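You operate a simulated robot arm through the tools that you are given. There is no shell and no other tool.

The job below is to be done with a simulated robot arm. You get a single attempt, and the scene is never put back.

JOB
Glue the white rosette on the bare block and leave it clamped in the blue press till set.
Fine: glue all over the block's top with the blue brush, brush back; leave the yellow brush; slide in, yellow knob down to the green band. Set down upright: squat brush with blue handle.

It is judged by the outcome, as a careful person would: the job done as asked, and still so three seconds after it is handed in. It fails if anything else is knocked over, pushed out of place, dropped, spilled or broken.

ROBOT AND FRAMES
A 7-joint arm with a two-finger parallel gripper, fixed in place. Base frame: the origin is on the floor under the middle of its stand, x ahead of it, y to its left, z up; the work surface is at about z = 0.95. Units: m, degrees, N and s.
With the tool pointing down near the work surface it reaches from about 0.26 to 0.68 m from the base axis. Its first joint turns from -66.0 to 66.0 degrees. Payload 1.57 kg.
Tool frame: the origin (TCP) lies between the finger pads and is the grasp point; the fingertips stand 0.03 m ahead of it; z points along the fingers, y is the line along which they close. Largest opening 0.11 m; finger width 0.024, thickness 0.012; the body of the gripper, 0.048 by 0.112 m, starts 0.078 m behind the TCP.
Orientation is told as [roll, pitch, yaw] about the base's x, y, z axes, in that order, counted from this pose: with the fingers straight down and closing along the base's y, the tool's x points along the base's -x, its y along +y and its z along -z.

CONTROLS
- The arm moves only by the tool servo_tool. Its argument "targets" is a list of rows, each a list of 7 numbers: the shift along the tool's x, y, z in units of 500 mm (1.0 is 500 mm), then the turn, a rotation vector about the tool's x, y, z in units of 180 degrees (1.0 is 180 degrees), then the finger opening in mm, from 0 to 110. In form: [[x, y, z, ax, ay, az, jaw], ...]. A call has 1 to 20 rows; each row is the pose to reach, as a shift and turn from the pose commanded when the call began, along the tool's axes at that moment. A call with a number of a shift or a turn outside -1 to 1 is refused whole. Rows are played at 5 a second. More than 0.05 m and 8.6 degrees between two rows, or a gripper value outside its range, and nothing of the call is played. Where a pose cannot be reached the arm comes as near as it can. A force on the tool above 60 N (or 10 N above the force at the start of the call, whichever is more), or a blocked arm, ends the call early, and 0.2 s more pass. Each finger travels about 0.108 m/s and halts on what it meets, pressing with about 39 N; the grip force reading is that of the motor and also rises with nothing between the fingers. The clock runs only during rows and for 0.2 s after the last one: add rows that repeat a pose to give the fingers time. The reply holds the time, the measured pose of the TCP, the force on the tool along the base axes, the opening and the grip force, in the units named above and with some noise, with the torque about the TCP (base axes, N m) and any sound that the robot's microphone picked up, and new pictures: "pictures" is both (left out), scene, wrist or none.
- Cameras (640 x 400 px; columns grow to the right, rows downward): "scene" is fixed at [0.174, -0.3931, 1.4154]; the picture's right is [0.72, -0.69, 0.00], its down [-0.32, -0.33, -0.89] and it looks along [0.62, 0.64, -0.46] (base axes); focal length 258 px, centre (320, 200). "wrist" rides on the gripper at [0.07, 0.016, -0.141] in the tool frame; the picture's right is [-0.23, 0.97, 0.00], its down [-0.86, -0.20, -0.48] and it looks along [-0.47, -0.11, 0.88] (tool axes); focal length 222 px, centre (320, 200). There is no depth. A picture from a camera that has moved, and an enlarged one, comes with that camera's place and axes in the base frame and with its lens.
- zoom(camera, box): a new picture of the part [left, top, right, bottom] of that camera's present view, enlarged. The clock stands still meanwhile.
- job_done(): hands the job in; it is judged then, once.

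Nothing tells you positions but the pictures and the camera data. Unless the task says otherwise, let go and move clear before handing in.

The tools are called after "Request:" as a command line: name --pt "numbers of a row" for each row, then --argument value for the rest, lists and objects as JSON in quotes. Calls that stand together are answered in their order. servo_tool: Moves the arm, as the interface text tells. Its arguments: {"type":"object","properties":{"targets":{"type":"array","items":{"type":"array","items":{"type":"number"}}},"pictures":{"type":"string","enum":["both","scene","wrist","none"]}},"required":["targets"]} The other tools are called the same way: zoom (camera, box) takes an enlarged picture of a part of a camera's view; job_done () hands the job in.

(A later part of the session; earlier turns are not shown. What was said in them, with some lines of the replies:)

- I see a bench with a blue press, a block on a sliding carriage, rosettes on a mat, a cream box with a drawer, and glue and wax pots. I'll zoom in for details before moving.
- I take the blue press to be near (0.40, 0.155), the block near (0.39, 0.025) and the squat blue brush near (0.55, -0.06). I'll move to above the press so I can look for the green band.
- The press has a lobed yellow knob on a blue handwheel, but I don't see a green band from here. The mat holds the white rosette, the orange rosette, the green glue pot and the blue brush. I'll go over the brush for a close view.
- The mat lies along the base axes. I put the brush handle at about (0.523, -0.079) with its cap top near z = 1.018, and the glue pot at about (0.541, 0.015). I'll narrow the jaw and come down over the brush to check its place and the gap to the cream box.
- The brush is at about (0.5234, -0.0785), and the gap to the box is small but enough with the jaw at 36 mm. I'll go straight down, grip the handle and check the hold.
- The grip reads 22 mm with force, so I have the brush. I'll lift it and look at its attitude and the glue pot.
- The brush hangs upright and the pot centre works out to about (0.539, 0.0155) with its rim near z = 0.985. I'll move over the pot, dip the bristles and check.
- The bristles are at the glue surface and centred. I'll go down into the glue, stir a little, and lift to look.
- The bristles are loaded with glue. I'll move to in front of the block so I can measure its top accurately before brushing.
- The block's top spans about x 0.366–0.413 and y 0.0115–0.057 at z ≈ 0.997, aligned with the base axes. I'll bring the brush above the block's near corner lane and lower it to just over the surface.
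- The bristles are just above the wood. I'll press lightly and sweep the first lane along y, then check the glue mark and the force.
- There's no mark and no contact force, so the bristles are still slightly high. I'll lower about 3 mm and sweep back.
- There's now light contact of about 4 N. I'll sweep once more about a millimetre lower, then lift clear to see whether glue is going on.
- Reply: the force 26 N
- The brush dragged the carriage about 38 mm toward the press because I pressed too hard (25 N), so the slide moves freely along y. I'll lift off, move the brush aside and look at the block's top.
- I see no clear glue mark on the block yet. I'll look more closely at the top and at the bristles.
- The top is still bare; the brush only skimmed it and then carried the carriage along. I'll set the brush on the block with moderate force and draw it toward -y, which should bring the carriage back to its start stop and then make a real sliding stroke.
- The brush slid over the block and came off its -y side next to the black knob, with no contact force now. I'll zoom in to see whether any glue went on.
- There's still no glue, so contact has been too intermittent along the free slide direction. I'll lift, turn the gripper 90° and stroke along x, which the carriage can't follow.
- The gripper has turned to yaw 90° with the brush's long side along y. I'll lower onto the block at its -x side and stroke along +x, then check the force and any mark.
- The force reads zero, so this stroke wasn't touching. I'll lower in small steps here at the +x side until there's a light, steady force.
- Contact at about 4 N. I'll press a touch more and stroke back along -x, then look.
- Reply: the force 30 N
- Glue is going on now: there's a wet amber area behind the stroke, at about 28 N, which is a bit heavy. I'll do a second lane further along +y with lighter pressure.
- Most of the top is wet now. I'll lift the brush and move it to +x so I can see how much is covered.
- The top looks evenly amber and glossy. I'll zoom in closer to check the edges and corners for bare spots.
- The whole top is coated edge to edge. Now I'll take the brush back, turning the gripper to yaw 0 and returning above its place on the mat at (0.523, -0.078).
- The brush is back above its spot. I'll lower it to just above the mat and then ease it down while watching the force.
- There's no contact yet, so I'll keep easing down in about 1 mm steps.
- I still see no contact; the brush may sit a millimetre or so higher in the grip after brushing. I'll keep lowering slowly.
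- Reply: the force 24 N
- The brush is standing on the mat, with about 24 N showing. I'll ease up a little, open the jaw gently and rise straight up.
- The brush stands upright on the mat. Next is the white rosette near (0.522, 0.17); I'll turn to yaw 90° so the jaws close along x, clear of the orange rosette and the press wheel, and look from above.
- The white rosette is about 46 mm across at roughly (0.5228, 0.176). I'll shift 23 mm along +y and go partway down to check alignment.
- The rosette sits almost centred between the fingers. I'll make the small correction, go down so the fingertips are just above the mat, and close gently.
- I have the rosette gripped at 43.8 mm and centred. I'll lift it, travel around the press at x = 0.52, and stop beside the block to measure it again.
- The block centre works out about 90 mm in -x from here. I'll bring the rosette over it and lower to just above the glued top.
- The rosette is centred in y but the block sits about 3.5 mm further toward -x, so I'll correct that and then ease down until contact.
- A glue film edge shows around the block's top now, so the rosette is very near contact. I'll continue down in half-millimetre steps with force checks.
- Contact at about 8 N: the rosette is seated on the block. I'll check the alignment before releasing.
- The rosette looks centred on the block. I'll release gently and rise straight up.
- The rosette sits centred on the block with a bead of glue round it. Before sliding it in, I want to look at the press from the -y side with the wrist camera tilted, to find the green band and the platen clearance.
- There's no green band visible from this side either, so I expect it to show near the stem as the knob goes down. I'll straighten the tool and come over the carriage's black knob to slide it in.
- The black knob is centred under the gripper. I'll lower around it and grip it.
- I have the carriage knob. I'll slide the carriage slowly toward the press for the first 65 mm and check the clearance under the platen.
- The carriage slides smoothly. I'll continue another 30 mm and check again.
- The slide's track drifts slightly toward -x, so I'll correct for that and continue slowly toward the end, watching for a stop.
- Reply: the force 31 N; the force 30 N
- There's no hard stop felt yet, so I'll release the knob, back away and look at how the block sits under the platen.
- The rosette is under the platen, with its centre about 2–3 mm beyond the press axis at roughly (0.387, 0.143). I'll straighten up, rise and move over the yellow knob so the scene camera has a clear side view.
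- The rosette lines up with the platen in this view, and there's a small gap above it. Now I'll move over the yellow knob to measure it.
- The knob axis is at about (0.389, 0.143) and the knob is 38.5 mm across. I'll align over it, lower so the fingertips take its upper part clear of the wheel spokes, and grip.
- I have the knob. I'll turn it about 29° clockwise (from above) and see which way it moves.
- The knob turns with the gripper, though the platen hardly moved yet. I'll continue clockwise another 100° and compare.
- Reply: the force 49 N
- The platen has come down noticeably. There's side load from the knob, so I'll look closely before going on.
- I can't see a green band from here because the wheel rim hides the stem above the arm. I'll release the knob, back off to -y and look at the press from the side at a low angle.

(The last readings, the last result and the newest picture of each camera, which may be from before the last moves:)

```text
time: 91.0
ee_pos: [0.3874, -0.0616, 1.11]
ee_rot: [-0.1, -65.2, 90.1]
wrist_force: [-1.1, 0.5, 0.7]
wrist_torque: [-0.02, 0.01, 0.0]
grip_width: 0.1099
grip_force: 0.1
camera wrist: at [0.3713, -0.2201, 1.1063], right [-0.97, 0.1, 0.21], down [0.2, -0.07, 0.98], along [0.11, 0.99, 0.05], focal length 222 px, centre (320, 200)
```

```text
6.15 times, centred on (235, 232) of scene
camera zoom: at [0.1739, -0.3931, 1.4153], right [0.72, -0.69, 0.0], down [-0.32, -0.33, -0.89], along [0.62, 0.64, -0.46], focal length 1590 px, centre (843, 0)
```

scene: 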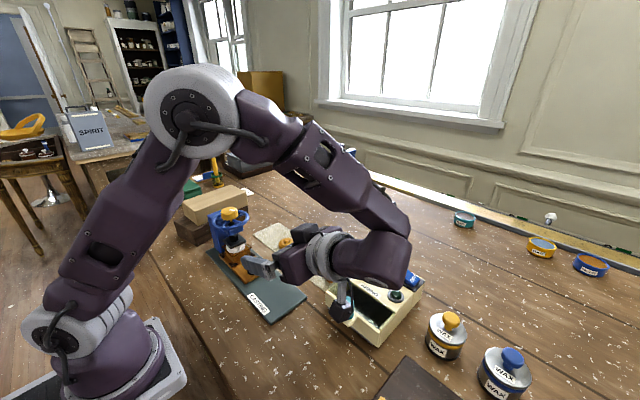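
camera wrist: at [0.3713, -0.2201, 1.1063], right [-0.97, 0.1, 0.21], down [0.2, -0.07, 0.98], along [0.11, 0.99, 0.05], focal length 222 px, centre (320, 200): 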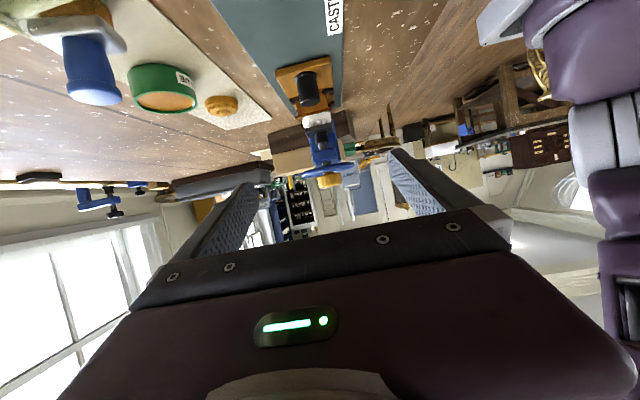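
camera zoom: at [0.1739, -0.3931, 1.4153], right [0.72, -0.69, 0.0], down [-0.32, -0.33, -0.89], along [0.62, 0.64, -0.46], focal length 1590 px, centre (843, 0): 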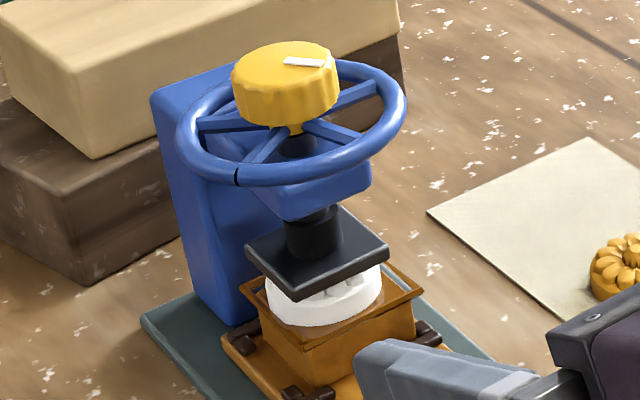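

Now I have a side-on view of the press. I'll zoom in on the stem, arm and platen.

Request:
zoom --camera "wrist" --box '[295, 100, 365, 195]'

Request:
zoom --camera "scene" --box '[220, 220, 250, 255]'

Request:
zoom --camera "scene" --box '[212, 200, 252, 235]'

```text
4.21 times, centred on (330, 148) of wrist
camera zoom: at [0.3713, -0.2201, 1.1063], right [-0.97, 0.1, 0.21], down [0.2, -0.07, 0.98], along [0.11, 0.99, 0.05], focal length 935 px, centre (278, 421)
```

zoom: 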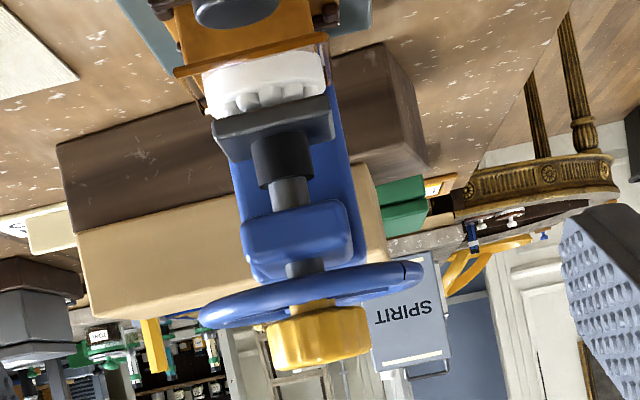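

```text
11.43 times, centred on (235, 238) of scene
camera zoom: at [0.1739, -0.3931, 1.4153], right [0.72, -0.69, 0.0], down [-0.32, -0.33, -0.89], along [0.62, 0.64, -0.46], focal length 2953 px, centre (1291, -229)
```

zoom: 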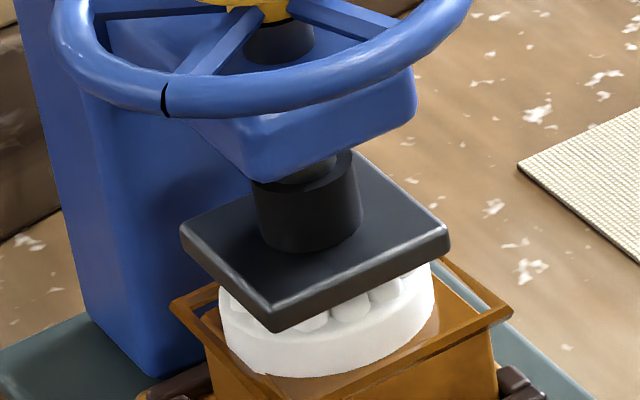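

```text
11.43 times, centred on (232, 218) of scene
camera zoom: at [0.1739, -0.3931, 1.4153], right [0.72, -0.69, 0.0], down [-0.32, -0.33, -0.89], along [0.62, 0.64, -0.46], focal length 2953 px, centre (1326, 0)
```

zoom: 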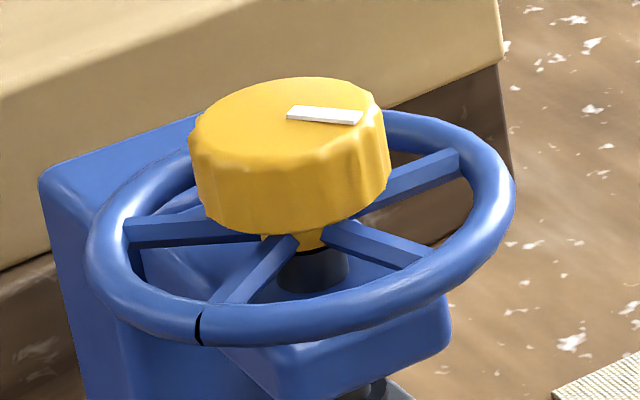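

No green band shows yet; the platen is just above the petals and the screw stem is plain grey. I'll go back over the knob and keep turning in small amounts, watching for the band and the torque.

Request:
servo_tool --pt "-0.04 0 -0.02 0 0.04 0 110" --pt "-0.08 0 -0.04 0 0.08 0 110" --pt "-0.12 0 -0.055 0 0.12 0 110" --pt "-0.16 0 -0.075 0 0.16 0 110" --pt "-0.1994 0 -0.093 0 0.2 0 110" --pt "-0.1994 0 -0.093 0 0.24 0 100" --pt "-0.1994 0 -0.093 0 0.28 0 90" --pt "-0.1994 0 -0.093 0 0.32 0 80" --pt "-0.1994 0 -0.093 0 0.361 0 64" --pt "-0.2281 0 -0.0316 0 0.361 0 64" --pt "-0.2568 0 0.03 0 0.361 0 64" --pt "-0.2855 0 0.092 0 0.361 0 64" --pt "-0.3142 0 0.154 0 0.361 0 64" --pt "-0.343 0 0.216 0 0.361 0 64" --pt "-0.3722 0 0.2777 0 0.361 0 64" --pt "-0.3722 0 0.2777 0 0.361 0 64"

Request:
zoom --camera "wrist" --box '[240, 90, 400, 220]'

```text
time: 94.4
ee_pos: [0.3885, 0.1453, 1.219]
ee_rot: [0.0, -0.1, 90.0]
wrist_force: [-0.7, -0.4, -0.1]
wrist_torque: [0.0, -0.02, -0.02]
grip_width: 0.0641
grip_force: 0.1
camera wrist: at [0.3707, 0.0754, 1.3614], right [-0.97, 0.23, 0.0], down [0.2, 0.86, 0.48], along [0.11, 0.47, -0.88], focal length 222 px, centre (320, 200)
```

scene: 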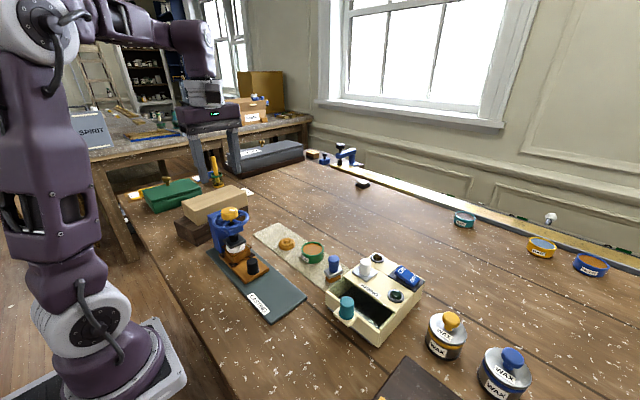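
wrist: 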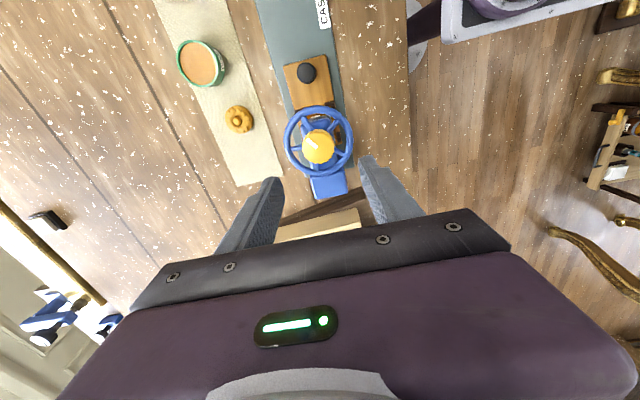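

```text
3.08 times, centred on (320, 155) of wrist
camera zoom: at [0.3707, 0.0754, 1.3614], right [-0.97, 0.23, 0.0], down [0.2, 0.86, 0.48], along [0.11, 0.47, -0.88], focal length 684 px, centre (320, 338)
```

zoom: 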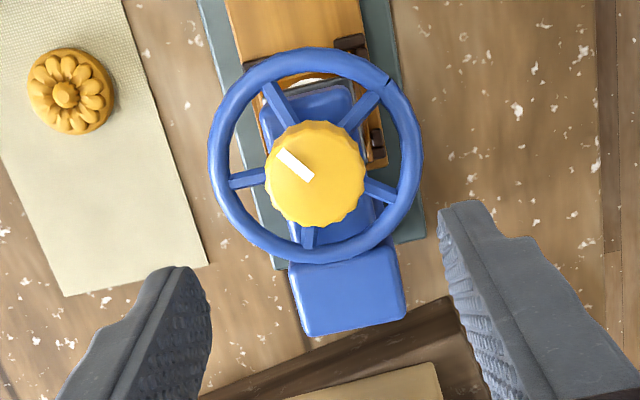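

I'm over the knob again. I'll lower, grip, and turn another 45° clockwise while following the knob down, then check force and the platen.

Request:
servo_tool --pt "0 0 0.06 0 0 0 64" --pt "0 0 0.12 0 0 0 64" --pt "0 0 0.17 0 0 0 64" --pt "0 0 0.18 0 0 0 64" --pt "0 0 0.18 0 0 0 48" --pt "0 0 0.18 0 0 0 36" --pt "0 0 0.18 0 0 0 30" --pt "0 0 0.18 0 0 0 30" --pt "0 0 0.1807 0 0 0.045 30" --pt "0 0 0.1814 0 0 0.09 30" --pt "0 0 0.1821 0 0 0.135 30" --pt "0 0 0.1828 0 0 0.18 30" --pt "0 0 0.1835 0 0 0.225 30" --pt "0 0 0.184 0 0 0.25 30"

Request:
zoom --camera "scene" --box '[205, 200, 265, 265]'

Request:
zoom --camera "scene" --box '[220, 220, 250, 255]'

```text
time: 97.4
ee_pos: [0.3874, 0.1435, 1.1276]
ee_rot: [0.2, 0.1, 44.8]
wrist_force: [-3.5, -3.7, 10.0]
wrist_torque: [-0.35, 0.16, -0.01]
grip_width: 0.0369
grip_force: 43.4
camera wrist: at [0.3261, 0.1048, 1.2696], right [-0.53, 0.85, 0.0], down [0.75, 0.46, 0.48], along [0.41, 0.25, -0.88], focal length 222 px, centre (320, 200)
```

scene: 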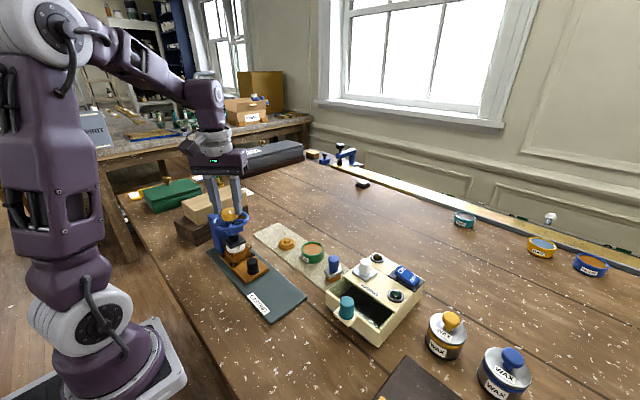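
wrist: 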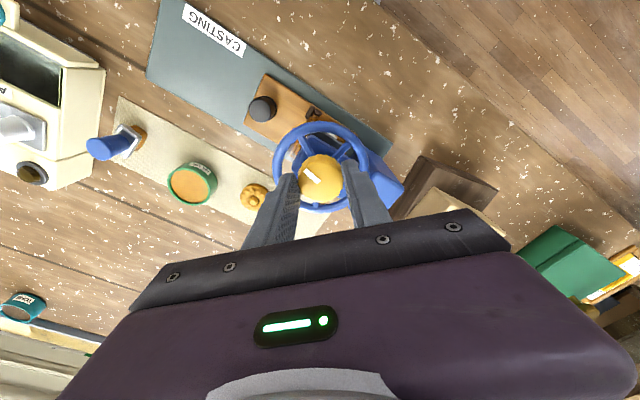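

```text
6.15 times, centred on (235, 232) of scene
camera zoom: at [0.1737, -0.3933, 1.4153], right [0.72, -0.69, 0.0], down [-0.32, -0.33, -0.89], along [0.62, 0.64, -0.46], focal length 1590 px, centre (843, 0)
```

zoom: 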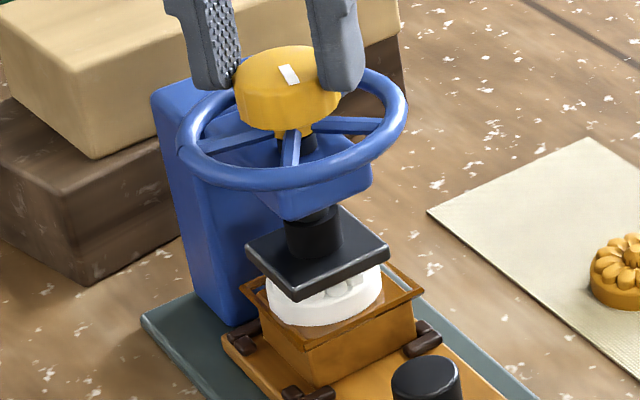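

```text
11.43 times, centred on (235, 238) of scene
camera zoom: at [0.1737, -0.3933, 1.4153], right [0.72, -0.69, 0.0], down [-0.32, -0.33, -0.89], along [0.62, 0.64, -0.46], focal length 2953 px, centre (1291, -229)
```

zoom: 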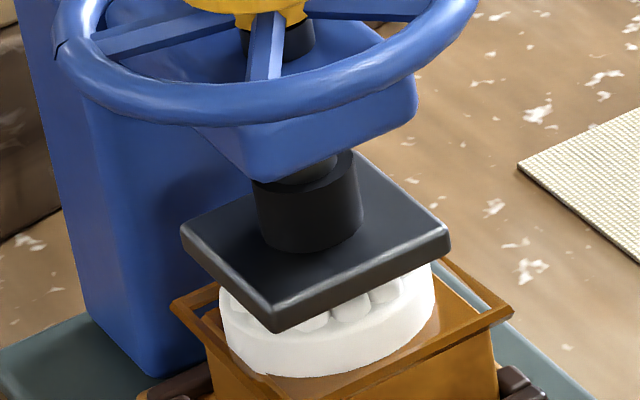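

The platen has stopped on the rosette while the wheel keeps going down, so the press is now loading up. I'll look closely at the stem between the wheel and the arm.

Request:
zoom --camera "scene" --box '[224, 208, 244, 228]'

Request:
zoom --camera "wrist" --box '[260, 110, 380, 220]'

```text
16.00 times, centred on (234, 218) of scene
camera zoom: at [0.1737, -0.3933, 1.4153], right [0.72, -0.69, 0.0], down [-0.32, -0.33, -0.89], along [0.62, 0.64, -0.46], focal length 4135 px, centre (1696, -88)
```

zoom: 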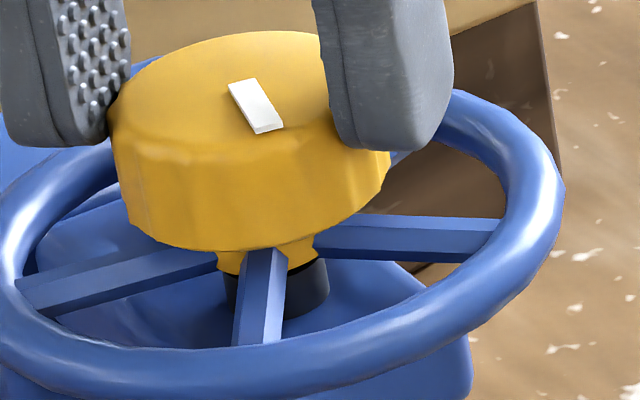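

```text
3.64 times, centred on (320, 165) of wrist
camera zoom: at [0.3261, 0.1048, 1.2696], right [-0.53, 0.85, 0.0], down [0.75, 0.46, 0.48], along [0.41, 0.25, -0.88], focal length 808 px, centre (320, 327)
```

zoom: 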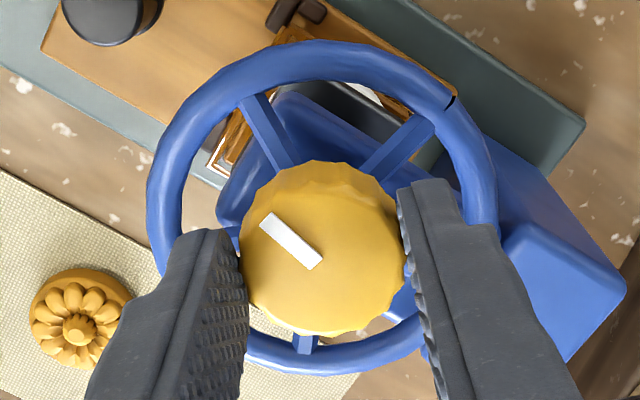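

There's no green yet and the torque is still near zero. I'll turn another 40° and look again.

Request:
servo_tool --pt "0 0 0.0005 0 0 0.045 30" --pt "0 0 0.0012 0 0 0.09 30" --pt "0 0 0.0019 0 0 0.135 30" --pt "0 0 0.0026 0 0 0.18 30" --pt "0 0 0.0033 0 0 0.222 30" --pt "0 0 0.0033 0 0 0.222 30"

Request:
zoom --camera "scene" --box '[220, 205, 250, 255]'

Request:
zoom --camera "scene" --box '[220, 220, 250, 255]'

```text
time: 98.8
ee_pos: [0.3873, 0.1454, 1.1259]
ee_rot: [0.1, 0.0, 5.0]
wrist_force: [-24.4, 16.7, 12.5]
wrist_torque: [0.28, 0.71, 0.04]
grip_width: 0.0366
grip_force: 43.5
camera wrist: at [0.3152, 0.1539, 1.2681], right [0.14, 0.99, 0.0], down [0.87, -0.12, 0.48], along [0.47, -0.07, -0.88], focal length 222 px, centre (320, 200)
```

scene: 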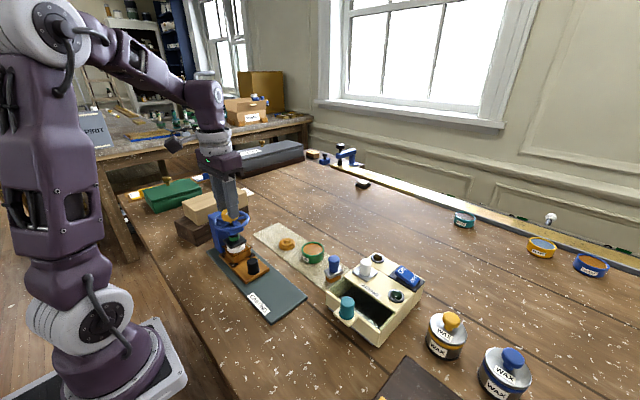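
wrist: 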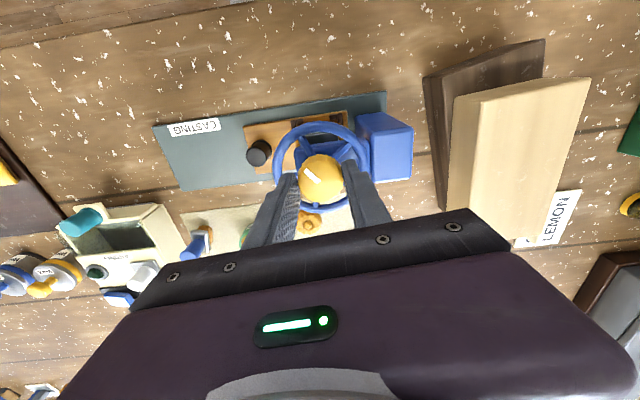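

```text
8.00 times, centred on (235, 230) of scene
camera zoom: at [0.1731, -0.3926, 1.4156], right [0.72, -0.69, 0.0], down [-0.32, -0.33, -0.89], along [0.62, 0.64, -0.46], focal length 2067 px, centre (1000, -40)
```

zoom: 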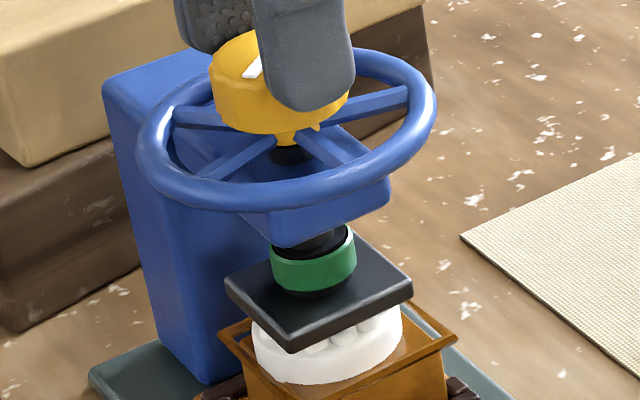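

```text
11.43 times, centred on (235, 238) of scene
camera zoom: at [0.1731, -0.3926, 1.4156], right [0.72, -0.69, 0.0], down [-0.32, -0.33, -0.89], along [0.62, 0.64, -0.46], focal length 2953 px, centre (1291, -229)
```

zoom: 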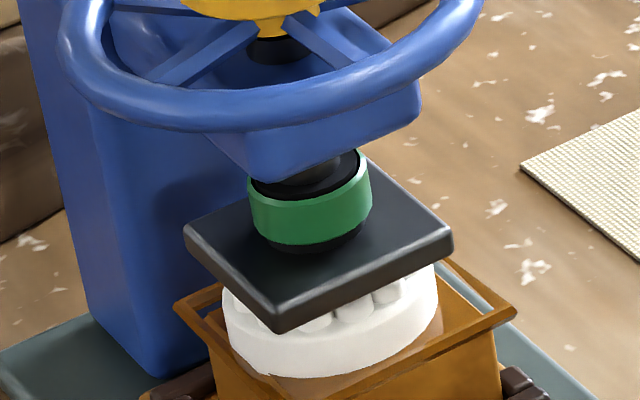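

The collar under the arm now shows a green band, so the clamp is at the right pressure. I'll release the knob carefully without turning it, rise, and check that it stays green.

Request:
servo_tool --pt "0 0 0 0 0 0 36" --pt "0 0 0 0 0 0 44" --pt "0 0 0 0 0 0 60" --pt "0 0 0 0 0 0 66" --pt "0 0 -0.03 0 0 0 66" --pt "0 0 -0.08 0 0 0 66" --pt "0 0 -0.14 0 0 0 66" --pt "0 0 -0.2 0 0 0 66"

Request:
zoom --camera "scene" --box '[215, 200, 260, 260]'

Request:
zoom --camera "wrist" --box '[200, 60, 440, 220]'

```text
time: 100.6
ee_pos: [0.3857, 0.141, 1.229]
ee_rot: [0.1, 0.0, 5.1]
wrist_force: [-0.2, 0.2, 0.6]
wrist_torque: [0.02, 0.02, -0.02]
grip_width: 0.066
grip_force: 0.1
camera wrist: at [0.3147, 0.1515, 1.3704], right [0.14, 0.99, 0.0], down [0.87, -0.12, 0.48], along [0.47, -0.07, -0.88], focal length 222 px, centre (320, 200)
```

scene: 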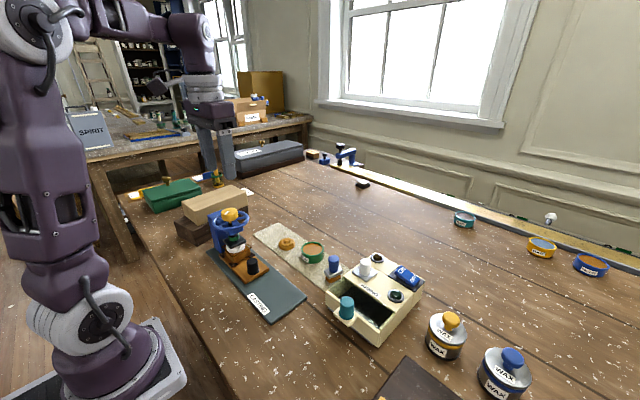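
wrist: 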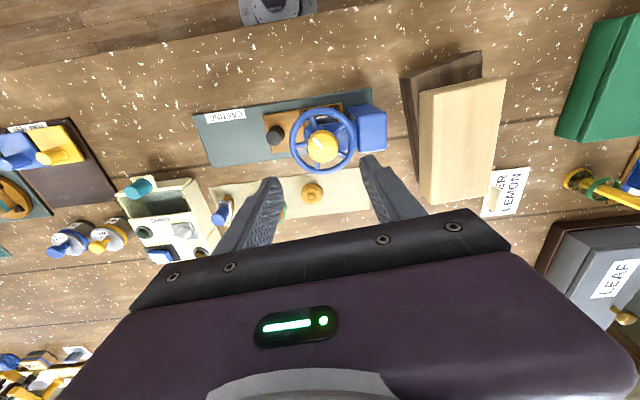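

```text
6.67 times, centred on (238, 230) of scene
camera zoom: at [0.1739, -0.3931, 1.4154], right [0.72, -0.69, 0.0], down [-0.32, -0.33, -0.89], along [0.62, 0.64, -0.46], focal length 1723 px, centre (870, 0)
```

zoom: 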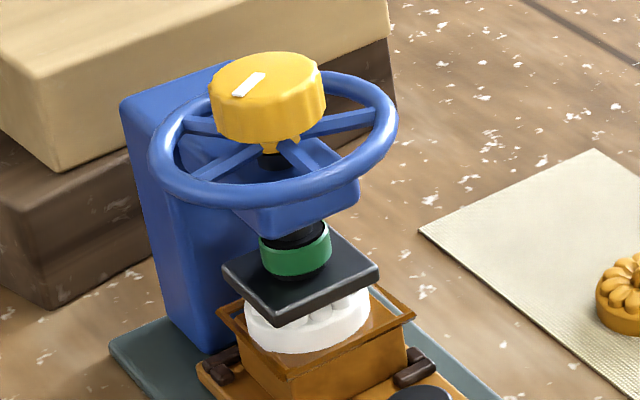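

```text
2.50 times, centred on (320, 140) of wrist
camera zoom: at [0.3147, 0.1515, 1.3704], right [0.14, 0.99, 0.0], down [0.87, -0.12, 0.48], along [0.47, -0.07, -0.88], focal length 555 px, centre (320, 350)
```

zoom: 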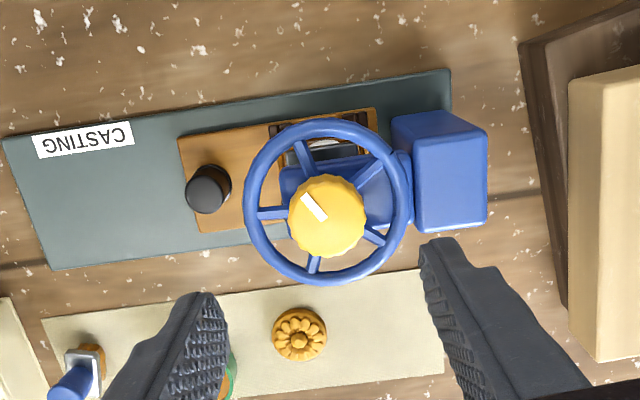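

It's still green after release. I'll move the arm up and clear, wait a few seconds, and then check the whole scene again.

Request:
servo_tool --pt "0 0 -0.06 0 0 0 66" --pt "0 -0.04 -0.12 0 0 0 66" --pt "0 -0.1 -0.18 0 0 0 66" --pt "0 -0.18 -0.2 0 0 0 66" --pt "0 -0.25 -0.2 0 0 0 66" --pt "0 -0.32 -0.2 0 0 0 66" --pt "0 -0.32 -0.2 0 0 0 66" --pt "0 -0.32 -0.2 0 0 0 66" --pt "0 -0.32 -0.2 0 0 0 66" --pt "0 -0.32 -0.2 0 0 0 66" --pt "0 -0.32 -0.2 0 0 0 66" --pt "0 -0.32 -0.2 0 0 0 66" --pt "0 -0.32 -0.2 0 0 0 66" --pt "0 -0.32 -0.2 0 0 0 66" --pt "0 -0.32 -0.2 0 0 0 66" --pt "0 -0.32 -0.2 0 0 0 66" --pt "0 -0.32 -0.2 0 0 0 66" --pt "0 -0.32 -0.2 0 0 0 66" --pt "0 -0.32 -0.2 0 0 0 66" --pt "0 -0.32 -0.2 0 0 0 66"

Request:
zoom --camera "scene" --box '[195, 195, 355, 295]'

Request:
zoom --camera "scene" --box '[215, 205, 260, 265]'

Request:
zoom --camera "wrist" --box '[220, 60, 500, 240]'

```text
time: 104.8
ee_pos: [0.4011, -0.0177, 1.3267]
ee_rot: [0.0, 0.0, 4.9]
wrist_force: [-0.4, 0.4, -0.3]
wrist_torque: [-0.02, -0.02, -0.02]
grip_width: 0.0662
grip_force: 0.1
camera wrist: at [0.3297, -0.008, 1.4696], right [0.14, 0.99, 0.0], down [0.87, -0.12, 0.48], along [0.47, -0.07, -0.88], focal length 222 px, centre (320, 200)
```

scene: 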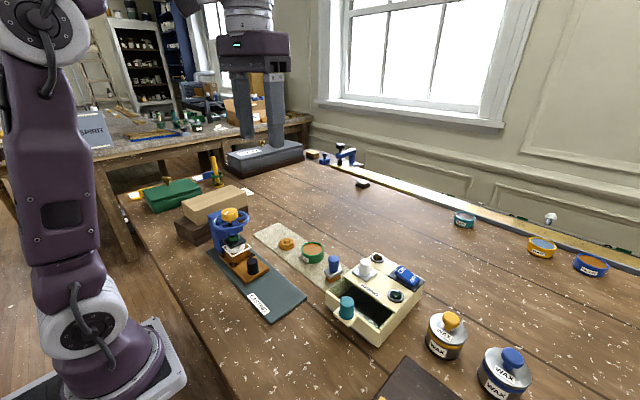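
wrist: 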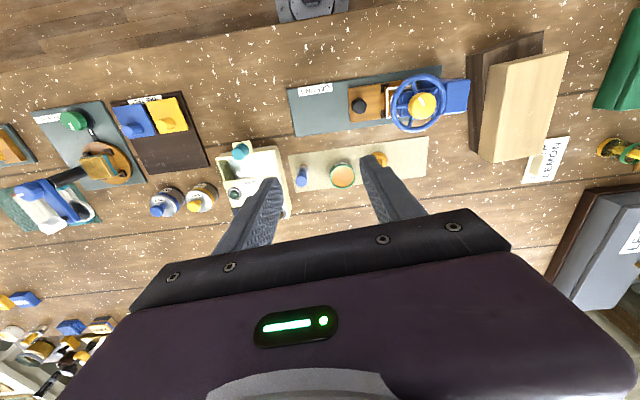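

```text
4.00 times, centred on (275, 245) of scene
camera zoom: at [0.174, -0.3931, 1.4154], right [0.72, -0.69, 0.0], down [-0.32, -0.33, -0.89], along [0.62, 0.64, -0.46], focal length 1034 px, centre (500, 20)
```

zoom: 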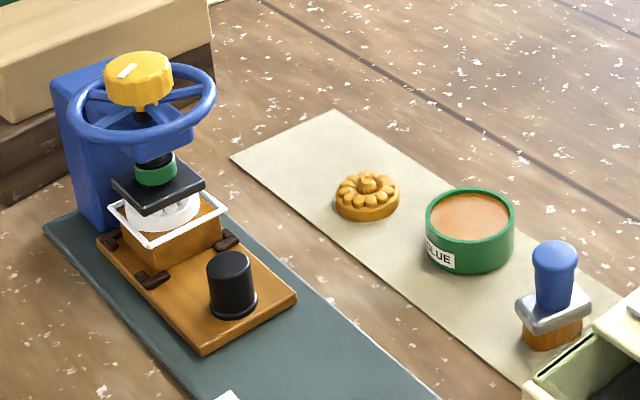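

```text
6.67 times, centred on (238, 235) of scene
camera zoom: at [0.174, -0.3931, 1.4154], right [0.72, -0.69, 0.0], down [-0.32, -0.33, -0.89], along [0.62, 0.64, -0.46], focal length 1723 px, centre (870, -33)
```

zoom: 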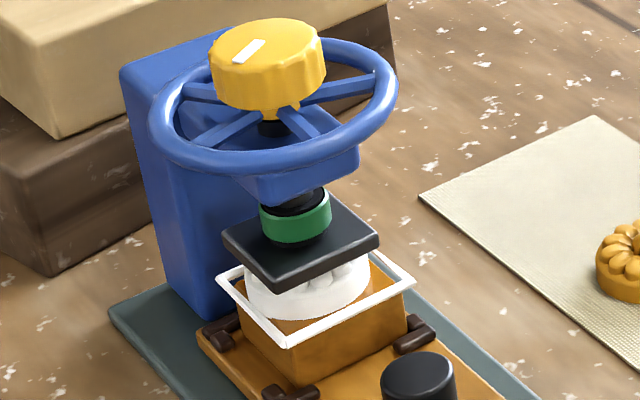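

```text
2.22 times, centred on (360, 150) of wrist
camera zoom: at [0.3297, -0.008, 1.4696], right [0.14, 0.99, 0.0], down [0.87, -0.12, 0.48], along [0.47, -0.07, -0.88], focal length 494 px, centre (231, 311)
```

zoom: 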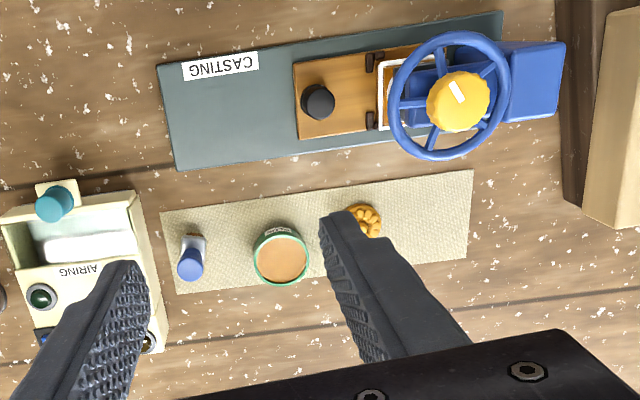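

The squeezed-out glue bead has turned from amber to white, so I take it as set. The collar still shows green with the rosette clamped in the blue press. The blue brush stands upright on its mat, I didn't touch the yellow brush, nothing looks displaced, and the arm is clear. I'm handing the job in.

Request:
job_done

```text
The job is handed in.
```

The white rosette is glued on the block and clamped in the blue press. I handed the job in; no verdict came back.

- **Glue:** I brushed glue over the whole top of the block with the blue brush. The first strokes skimmed the wood and dragged the carriage a little toward the press, so I turned the gripper and brushed across the slide instead.
- **Brush:** The squat blue brush is back on its mat, standing upright. I didn't touch the yellow brush.
- **Clamp:** I slid the carriage in and turned the yellow knob down until the collar showed green. The rosette sits about 2–3 mm past the press centre but is under the plate.
- **Set:** After a few seconds' wait the squeezed-out glue had turned from amber to white, which I took as set, and the collar was still green.

The arm is clear of the bench items, and nothing looked knocked over or out of place in the last pictures.
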